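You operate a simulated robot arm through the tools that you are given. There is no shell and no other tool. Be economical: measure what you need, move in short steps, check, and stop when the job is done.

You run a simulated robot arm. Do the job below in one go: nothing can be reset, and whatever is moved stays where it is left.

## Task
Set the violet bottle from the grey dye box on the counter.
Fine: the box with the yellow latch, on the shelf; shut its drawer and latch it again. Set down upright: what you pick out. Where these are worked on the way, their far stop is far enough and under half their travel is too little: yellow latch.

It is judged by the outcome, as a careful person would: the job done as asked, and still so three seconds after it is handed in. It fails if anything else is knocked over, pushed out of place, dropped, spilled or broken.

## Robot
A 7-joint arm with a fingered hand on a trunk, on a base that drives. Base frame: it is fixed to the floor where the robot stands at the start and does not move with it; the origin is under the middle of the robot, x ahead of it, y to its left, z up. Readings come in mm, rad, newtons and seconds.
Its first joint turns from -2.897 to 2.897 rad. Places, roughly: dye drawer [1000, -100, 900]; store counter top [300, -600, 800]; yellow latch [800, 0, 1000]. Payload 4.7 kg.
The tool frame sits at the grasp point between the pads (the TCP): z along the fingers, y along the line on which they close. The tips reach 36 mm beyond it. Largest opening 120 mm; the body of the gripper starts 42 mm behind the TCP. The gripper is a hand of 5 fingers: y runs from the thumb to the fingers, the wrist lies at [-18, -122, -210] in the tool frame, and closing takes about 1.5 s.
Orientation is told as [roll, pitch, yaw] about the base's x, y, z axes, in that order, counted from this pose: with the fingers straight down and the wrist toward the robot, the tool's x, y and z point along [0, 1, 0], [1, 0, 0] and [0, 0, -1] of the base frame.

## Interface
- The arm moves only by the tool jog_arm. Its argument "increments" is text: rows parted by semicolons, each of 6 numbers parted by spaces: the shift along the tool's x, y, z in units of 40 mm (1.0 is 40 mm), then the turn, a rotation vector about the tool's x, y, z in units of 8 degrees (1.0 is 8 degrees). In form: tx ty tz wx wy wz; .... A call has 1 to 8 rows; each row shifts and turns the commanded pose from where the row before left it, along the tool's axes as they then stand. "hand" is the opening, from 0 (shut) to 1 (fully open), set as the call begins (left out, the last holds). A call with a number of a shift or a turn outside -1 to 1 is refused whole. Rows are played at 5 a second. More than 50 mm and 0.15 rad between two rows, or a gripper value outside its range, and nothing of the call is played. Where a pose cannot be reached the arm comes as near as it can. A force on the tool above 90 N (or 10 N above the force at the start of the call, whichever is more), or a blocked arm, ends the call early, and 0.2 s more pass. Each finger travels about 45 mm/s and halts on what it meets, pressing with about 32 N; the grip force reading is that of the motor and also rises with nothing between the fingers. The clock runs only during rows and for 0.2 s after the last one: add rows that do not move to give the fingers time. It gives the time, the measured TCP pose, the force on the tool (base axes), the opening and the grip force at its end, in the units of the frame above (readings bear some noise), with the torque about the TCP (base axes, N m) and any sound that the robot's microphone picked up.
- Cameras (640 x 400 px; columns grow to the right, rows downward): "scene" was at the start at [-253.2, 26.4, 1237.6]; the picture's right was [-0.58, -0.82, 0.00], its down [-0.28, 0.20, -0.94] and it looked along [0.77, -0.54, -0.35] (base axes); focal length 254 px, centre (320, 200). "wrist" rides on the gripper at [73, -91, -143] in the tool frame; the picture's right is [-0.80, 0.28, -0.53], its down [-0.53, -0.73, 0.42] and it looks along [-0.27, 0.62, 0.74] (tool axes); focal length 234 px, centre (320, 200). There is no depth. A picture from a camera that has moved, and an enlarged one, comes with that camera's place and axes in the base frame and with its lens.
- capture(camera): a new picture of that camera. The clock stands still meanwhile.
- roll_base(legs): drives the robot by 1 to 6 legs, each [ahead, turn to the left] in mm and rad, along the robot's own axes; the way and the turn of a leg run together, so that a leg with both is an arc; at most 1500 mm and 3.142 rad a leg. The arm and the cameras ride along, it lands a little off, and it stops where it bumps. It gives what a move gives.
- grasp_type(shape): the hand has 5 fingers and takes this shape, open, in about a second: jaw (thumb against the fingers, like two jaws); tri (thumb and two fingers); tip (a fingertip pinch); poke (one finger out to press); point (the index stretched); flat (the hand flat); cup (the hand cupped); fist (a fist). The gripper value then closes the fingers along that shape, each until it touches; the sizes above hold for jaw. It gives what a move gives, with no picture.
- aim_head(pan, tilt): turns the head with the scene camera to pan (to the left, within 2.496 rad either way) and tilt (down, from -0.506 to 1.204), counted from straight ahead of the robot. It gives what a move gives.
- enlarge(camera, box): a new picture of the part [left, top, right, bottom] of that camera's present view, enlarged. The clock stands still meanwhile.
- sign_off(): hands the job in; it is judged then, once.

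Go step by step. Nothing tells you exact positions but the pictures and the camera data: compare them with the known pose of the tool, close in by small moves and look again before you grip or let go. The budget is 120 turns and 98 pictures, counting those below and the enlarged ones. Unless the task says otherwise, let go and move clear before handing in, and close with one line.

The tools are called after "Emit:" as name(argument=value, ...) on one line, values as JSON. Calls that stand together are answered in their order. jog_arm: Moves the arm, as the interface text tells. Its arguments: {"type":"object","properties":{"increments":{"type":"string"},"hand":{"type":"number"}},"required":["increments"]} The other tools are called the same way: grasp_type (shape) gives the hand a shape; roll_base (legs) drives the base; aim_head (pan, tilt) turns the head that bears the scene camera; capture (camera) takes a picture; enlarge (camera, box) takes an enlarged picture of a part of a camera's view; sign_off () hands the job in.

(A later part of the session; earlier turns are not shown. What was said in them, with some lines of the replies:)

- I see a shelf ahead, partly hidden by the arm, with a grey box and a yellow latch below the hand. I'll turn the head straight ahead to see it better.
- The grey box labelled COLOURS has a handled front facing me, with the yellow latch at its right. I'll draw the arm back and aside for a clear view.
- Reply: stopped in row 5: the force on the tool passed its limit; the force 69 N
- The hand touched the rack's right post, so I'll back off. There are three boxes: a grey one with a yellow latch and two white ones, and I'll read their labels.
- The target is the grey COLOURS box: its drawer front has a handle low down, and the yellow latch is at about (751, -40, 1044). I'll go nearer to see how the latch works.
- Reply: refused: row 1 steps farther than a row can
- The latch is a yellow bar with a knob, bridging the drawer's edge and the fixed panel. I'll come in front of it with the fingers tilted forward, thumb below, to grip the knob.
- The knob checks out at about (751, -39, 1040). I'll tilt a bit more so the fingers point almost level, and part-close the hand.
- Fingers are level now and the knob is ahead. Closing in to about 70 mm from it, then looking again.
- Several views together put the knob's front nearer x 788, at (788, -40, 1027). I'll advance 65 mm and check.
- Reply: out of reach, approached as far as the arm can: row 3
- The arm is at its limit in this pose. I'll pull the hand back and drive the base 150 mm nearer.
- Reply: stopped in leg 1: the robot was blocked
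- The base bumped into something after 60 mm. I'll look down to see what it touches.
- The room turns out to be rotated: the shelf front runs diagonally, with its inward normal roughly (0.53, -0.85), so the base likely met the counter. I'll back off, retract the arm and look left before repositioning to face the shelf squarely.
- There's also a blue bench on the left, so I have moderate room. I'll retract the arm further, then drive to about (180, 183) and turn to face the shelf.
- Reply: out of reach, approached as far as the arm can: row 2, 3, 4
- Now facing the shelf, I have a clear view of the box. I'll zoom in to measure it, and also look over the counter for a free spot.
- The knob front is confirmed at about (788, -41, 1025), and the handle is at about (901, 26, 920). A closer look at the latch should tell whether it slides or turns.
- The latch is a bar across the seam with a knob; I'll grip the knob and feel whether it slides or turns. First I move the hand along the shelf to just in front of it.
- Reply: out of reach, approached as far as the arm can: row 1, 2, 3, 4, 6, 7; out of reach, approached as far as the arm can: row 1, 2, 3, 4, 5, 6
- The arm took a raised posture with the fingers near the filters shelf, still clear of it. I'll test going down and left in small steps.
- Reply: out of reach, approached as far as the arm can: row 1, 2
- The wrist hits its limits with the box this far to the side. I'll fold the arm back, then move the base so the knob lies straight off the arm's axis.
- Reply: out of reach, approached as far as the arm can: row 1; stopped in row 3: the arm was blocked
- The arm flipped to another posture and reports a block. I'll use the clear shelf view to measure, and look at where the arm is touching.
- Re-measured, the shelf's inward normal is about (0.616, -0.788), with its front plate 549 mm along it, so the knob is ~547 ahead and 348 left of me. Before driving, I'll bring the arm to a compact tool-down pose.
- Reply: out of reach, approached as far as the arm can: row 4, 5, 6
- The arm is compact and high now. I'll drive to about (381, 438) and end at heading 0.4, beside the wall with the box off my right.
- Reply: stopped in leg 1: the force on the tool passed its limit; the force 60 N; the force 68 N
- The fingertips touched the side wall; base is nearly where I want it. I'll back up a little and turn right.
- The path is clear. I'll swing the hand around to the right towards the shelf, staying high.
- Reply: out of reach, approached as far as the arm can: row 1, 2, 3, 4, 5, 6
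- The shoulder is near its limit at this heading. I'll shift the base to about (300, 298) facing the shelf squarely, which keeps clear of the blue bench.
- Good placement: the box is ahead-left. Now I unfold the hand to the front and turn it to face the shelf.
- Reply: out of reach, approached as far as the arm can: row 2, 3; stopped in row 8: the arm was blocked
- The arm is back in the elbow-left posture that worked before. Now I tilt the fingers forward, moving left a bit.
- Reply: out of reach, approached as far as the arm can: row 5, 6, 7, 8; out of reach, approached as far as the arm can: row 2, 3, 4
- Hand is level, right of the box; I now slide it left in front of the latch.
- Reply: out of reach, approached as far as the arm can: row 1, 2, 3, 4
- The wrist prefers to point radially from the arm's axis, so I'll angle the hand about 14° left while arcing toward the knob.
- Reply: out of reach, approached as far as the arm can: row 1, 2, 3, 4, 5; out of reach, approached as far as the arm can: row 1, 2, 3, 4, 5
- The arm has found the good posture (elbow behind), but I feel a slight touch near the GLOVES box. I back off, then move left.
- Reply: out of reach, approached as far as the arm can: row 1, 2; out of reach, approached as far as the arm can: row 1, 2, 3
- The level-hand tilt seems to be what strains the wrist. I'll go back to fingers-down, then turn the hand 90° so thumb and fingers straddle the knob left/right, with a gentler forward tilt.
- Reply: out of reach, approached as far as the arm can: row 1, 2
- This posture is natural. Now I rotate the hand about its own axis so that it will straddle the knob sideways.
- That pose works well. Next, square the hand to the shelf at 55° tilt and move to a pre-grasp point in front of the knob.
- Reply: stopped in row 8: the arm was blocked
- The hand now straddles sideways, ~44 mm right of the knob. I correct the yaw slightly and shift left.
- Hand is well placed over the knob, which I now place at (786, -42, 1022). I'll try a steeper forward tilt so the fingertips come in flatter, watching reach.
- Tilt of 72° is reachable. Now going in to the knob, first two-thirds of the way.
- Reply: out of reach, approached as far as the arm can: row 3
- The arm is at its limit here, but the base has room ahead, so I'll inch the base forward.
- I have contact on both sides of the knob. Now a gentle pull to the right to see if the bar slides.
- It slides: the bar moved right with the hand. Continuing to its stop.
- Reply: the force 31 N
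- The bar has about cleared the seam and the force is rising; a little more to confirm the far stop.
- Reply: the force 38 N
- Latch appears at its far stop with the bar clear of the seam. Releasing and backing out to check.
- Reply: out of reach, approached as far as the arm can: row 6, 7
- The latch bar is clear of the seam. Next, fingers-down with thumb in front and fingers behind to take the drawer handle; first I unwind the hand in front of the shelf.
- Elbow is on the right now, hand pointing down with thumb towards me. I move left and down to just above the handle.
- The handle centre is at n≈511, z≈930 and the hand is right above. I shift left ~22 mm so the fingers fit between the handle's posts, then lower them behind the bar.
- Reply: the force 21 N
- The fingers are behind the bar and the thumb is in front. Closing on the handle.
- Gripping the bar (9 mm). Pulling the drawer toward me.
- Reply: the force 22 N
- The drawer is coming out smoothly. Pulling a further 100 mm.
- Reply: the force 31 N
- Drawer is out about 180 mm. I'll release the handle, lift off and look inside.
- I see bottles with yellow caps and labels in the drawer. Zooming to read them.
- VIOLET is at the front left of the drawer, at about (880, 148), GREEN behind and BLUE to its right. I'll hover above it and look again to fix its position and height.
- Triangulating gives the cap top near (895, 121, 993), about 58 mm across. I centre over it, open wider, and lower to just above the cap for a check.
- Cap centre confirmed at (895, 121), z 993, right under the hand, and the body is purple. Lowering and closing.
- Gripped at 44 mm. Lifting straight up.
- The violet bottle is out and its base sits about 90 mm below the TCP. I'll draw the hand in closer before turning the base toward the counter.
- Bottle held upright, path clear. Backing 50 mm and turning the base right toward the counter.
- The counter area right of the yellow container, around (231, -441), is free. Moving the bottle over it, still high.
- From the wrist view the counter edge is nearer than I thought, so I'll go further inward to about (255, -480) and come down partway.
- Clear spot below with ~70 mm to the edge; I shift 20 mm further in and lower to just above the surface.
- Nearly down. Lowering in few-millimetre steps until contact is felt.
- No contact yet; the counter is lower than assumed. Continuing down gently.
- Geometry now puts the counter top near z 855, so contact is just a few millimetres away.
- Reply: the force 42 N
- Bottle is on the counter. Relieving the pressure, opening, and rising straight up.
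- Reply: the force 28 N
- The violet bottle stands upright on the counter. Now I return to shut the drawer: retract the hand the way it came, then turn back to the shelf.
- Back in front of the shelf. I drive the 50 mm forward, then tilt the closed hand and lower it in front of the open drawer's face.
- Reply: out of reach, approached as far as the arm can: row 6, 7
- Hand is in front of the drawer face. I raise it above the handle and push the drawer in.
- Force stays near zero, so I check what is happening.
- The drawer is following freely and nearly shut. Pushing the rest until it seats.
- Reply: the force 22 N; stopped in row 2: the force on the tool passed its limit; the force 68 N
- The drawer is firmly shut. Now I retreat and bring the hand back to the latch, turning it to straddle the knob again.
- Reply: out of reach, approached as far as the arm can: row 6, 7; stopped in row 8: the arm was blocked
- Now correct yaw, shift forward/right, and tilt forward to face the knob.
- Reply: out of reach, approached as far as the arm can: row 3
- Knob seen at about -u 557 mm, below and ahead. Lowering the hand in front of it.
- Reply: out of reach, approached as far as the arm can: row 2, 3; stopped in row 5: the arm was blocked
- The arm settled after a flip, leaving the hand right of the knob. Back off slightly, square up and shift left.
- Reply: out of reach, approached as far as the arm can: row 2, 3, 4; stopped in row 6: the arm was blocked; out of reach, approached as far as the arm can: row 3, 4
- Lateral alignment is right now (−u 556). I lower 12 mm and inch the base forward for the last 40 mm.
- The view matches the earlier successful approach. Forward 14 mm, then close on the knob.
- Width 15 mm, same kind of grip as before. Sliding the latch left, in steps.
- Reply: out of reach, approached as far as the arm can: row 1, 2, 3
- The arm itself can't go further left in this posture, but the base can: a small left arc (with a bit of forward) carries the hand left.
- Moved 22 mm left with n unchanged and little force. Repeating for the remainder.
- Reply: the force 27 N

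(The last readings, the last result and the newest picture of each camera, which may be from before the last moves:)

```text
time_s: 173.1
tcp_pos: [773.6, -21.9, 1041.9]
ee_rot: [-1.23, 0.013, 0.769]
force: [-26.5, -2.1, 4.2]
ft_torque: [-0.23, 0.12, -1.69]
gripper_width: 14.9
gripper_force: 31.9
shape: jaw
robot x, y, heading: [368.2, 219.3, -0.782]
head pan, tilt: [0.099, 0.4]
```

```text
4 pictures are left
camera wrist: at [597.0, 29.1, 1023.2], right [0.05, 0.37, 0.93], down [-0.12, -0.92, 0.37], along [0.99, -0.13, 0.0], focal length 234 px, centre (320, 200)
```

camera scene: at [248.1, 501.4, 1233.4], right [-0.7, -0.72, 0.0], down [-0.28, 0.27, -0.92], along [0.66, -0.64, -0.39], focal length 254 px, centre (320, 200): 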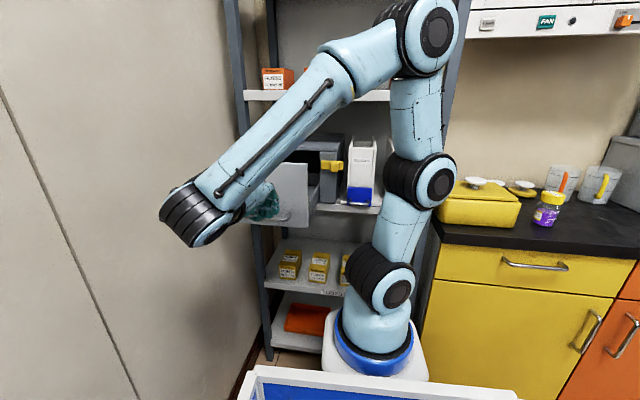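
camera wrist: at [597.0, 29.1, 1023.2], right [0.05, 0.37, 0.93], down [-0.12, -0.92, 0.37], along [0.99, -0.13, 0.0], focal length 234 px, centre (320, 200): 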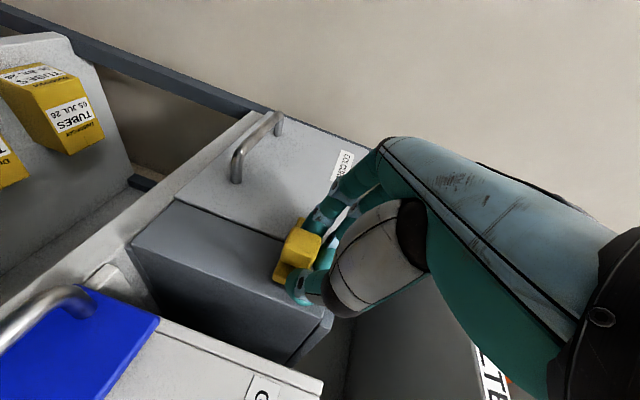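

Latch is back at its original position with the stop felt (26 N). Releasing and backing away.

Emit:
jog_arm(hand=0.6, increments="0 0 0 0 0 0;0 0 0 0 0 0;0 0 0 0 0 0;0 0 0 0 0 0;0 0 0 0 0 0")

Emit:
roll_base(legs=[[-90, 0]])

Emit:
enlarge(camera="wrist", box=[170, 120, 360, 280])

```text
time_s: 174.3
tcp_pos: [774.5, -21.6, 1042.3]
ee_rot: [-1.23, 0.015, 0.77]
force: [0.3, 0.5, 0.2]
ft_torque: [0.0, -0.01, 0.0]
gripper_width: 71.8
gripper_force: 0.1
shape: jaw
robot x, y, heading: [364.3, 220.2, -0.782]
head pan, tilt: [0.099, 0.4]
```

```text
time_s: 175.4
tcp_pos: [710.1, 43.1, 1041.9]
ee_rot: [-1.229, 0.014, 0.769]
force: [-0.3, -0.2, -0.2]
ft_torque: [-0.01, -0.02, 0.0]
gripper_width: 71.5
gripper_force: 0.1
shape: jaw
robot x, y, heading: [303.0, 284.8, -0.788]
head pan, tilt: [0.099, 0.4]
```

```text
2.50 times, centred on (265, 200) of wrist
camera zoom: at [533.1, 94.0, 1023.0], right [0.05, 0.37, 0.93], down [-0.12, -0.92, 0.37], along [0.99, -0.13, 0.0], focal length 585 px, centre (458, 200)
```

zoom: 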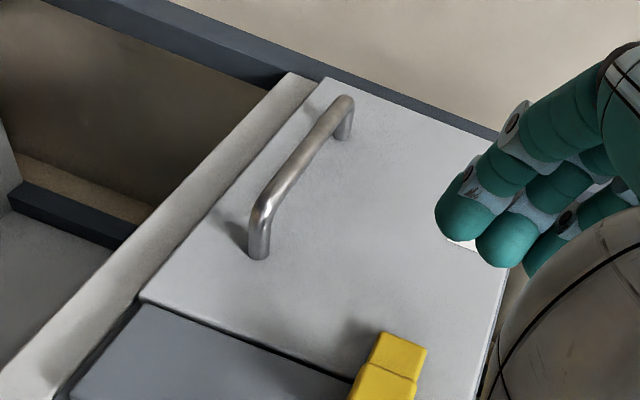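

The bar overlaps the drawer front again. One check from the scene camera over the shelf and counter.

Emit:
capture(camera="scene")

```text
2 pictures are left
camera scene: at [198.6, 515.8, 1233.4], right [-0.63, -0.77, 0.0], down [-0.3, 0.25, -0.92], along [0.71, -0.58, -0.39], focal length 254 px, centre (320, 200)
```

scene: 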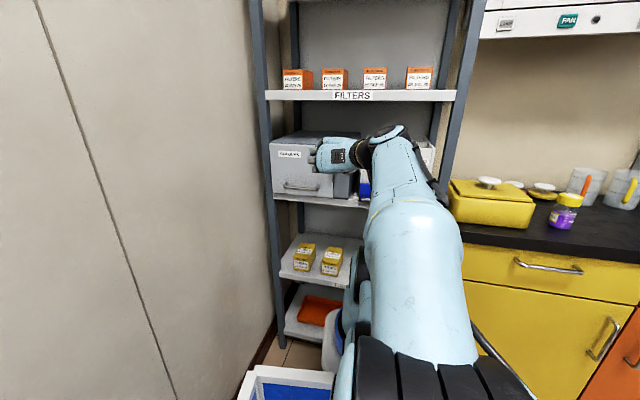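

All looks in order, but the hand hides the latch. I turn the base slightly to clear the view for a final check.

Emit:
roll_base(legs=[[-60, 0], [0, 0.3]])

Emit:
aim_head(pan=-0.15, tilt=0.4)

Emit:
enlarge(camera="scene", box=[220, 80, 460, 240])

```text
time_s: 177.3
tcp_pos: [721.0, 212.8, 1043.2]
ee_rot: [-1.23, 0.015, 1.067]
force: [-0.5, 0.8, -0.4]
ft_torque: [0.02, 0.02, 0.0]
gripper_width: 71.8
gripper_force: 0.0
shape: jaw
robot x, y, heading: [266.3, 323.5, -0.49]
head pan, tilt: [0.099, 0.4]
```

```text
time_s: 178.1
tcp_pos: [721.5, 214.7, 1042.6]
ee_rot: [-1.23, 0.014, 1.067]
force: [0.2, -0.5, -0.3]
ft_torque: [0.0, 0.0, 0.02]
gripper_width: 71.8
gripper_force: 0.0
shape: jaw
robot x, y, heading: [263.4, 325.9, -0.484]
head pan, tilt: [-0.15, 0.4]
```

```text
2.50 times, centred on (340, 160) of scene
camera zoom: at [83.3, 495.9, 1233.4], right [-0.6, -0.8, 0.0], down [-0.31, 0.23, -0.92], along [0.74, -0.55, -0.39], focal length 635 px, centre (270, 300)
```

zoom: 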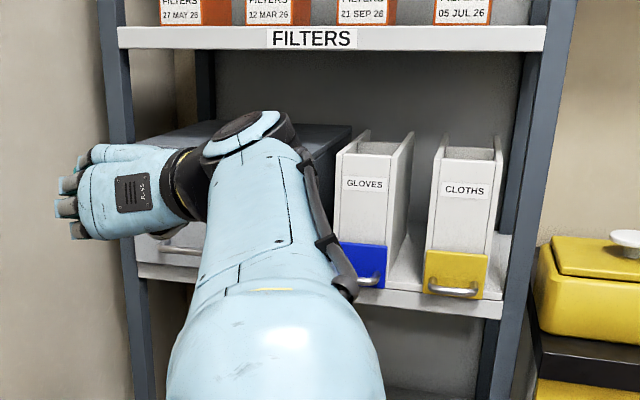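

Emit:
roll_base(legs=[[50, 0], [0, -0.95]])

Emit:
aim_head(pan=0.7, tilt=0.4)

Emit:
capture(camera="scene")

```text
time_s: 181.4
tcp_pos: [487.7, -133.6, 1042.2]
ee_rot: [-1.233, 0.013, 0.13]
force: [-0.1, 0.2, 0.9]
ft_torque: [-0.03, -0.03, -0.02]
gripper_width: 71.6
gripper_force: 0.0
shape: jaw
robot x, y, heading: [309.8, 305.0, -1.424]
head pan, tilt: [-0.15, 0.4]
```

```text
time_s: 182.6
tcp_pos: [487.2, -134.1, 1043.0]
ee_rot: [-1.231, 0.015, 0.128]
force: [-1.1, -0.6, -1.4]
ft_torque: [0.01, 0.04, 0.01]
gripper_width: 71.5
gripper_force: 0.2
shape: jaw
robot x, y, heading: [306.6, 302.7, -1.428]
head pan, tilt: [0.7, 0.4]
```

```text
0 pictures are left
camera scene: at [408.1, 578.3, 1233.4], right [-0.67, -0.75, 0.0], down [-0.29, 0.26, -0.92], along [0.69, -0.61, -0.39], focal length 254 px, centre (320, 200)
```

scene: 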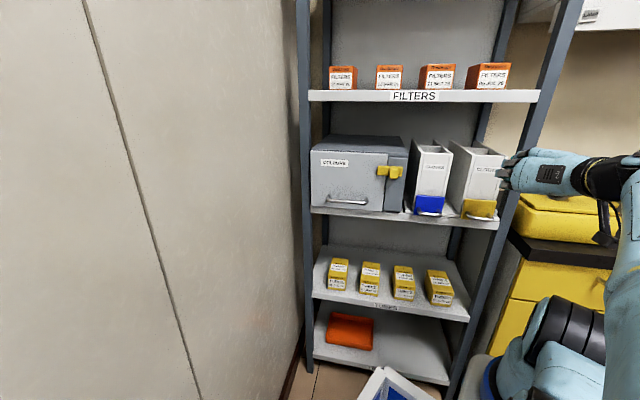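

The drawer is shut, the latch bar spans the seam again, and everything else on the shelf is in place. The hand is clear, so I hand in.

Emit:
sign_off()

```text
The job is handed in.
```

The violet bottle stands upright on the store counter, and the grey box's drawer is shut with its yellow latch slid back across.
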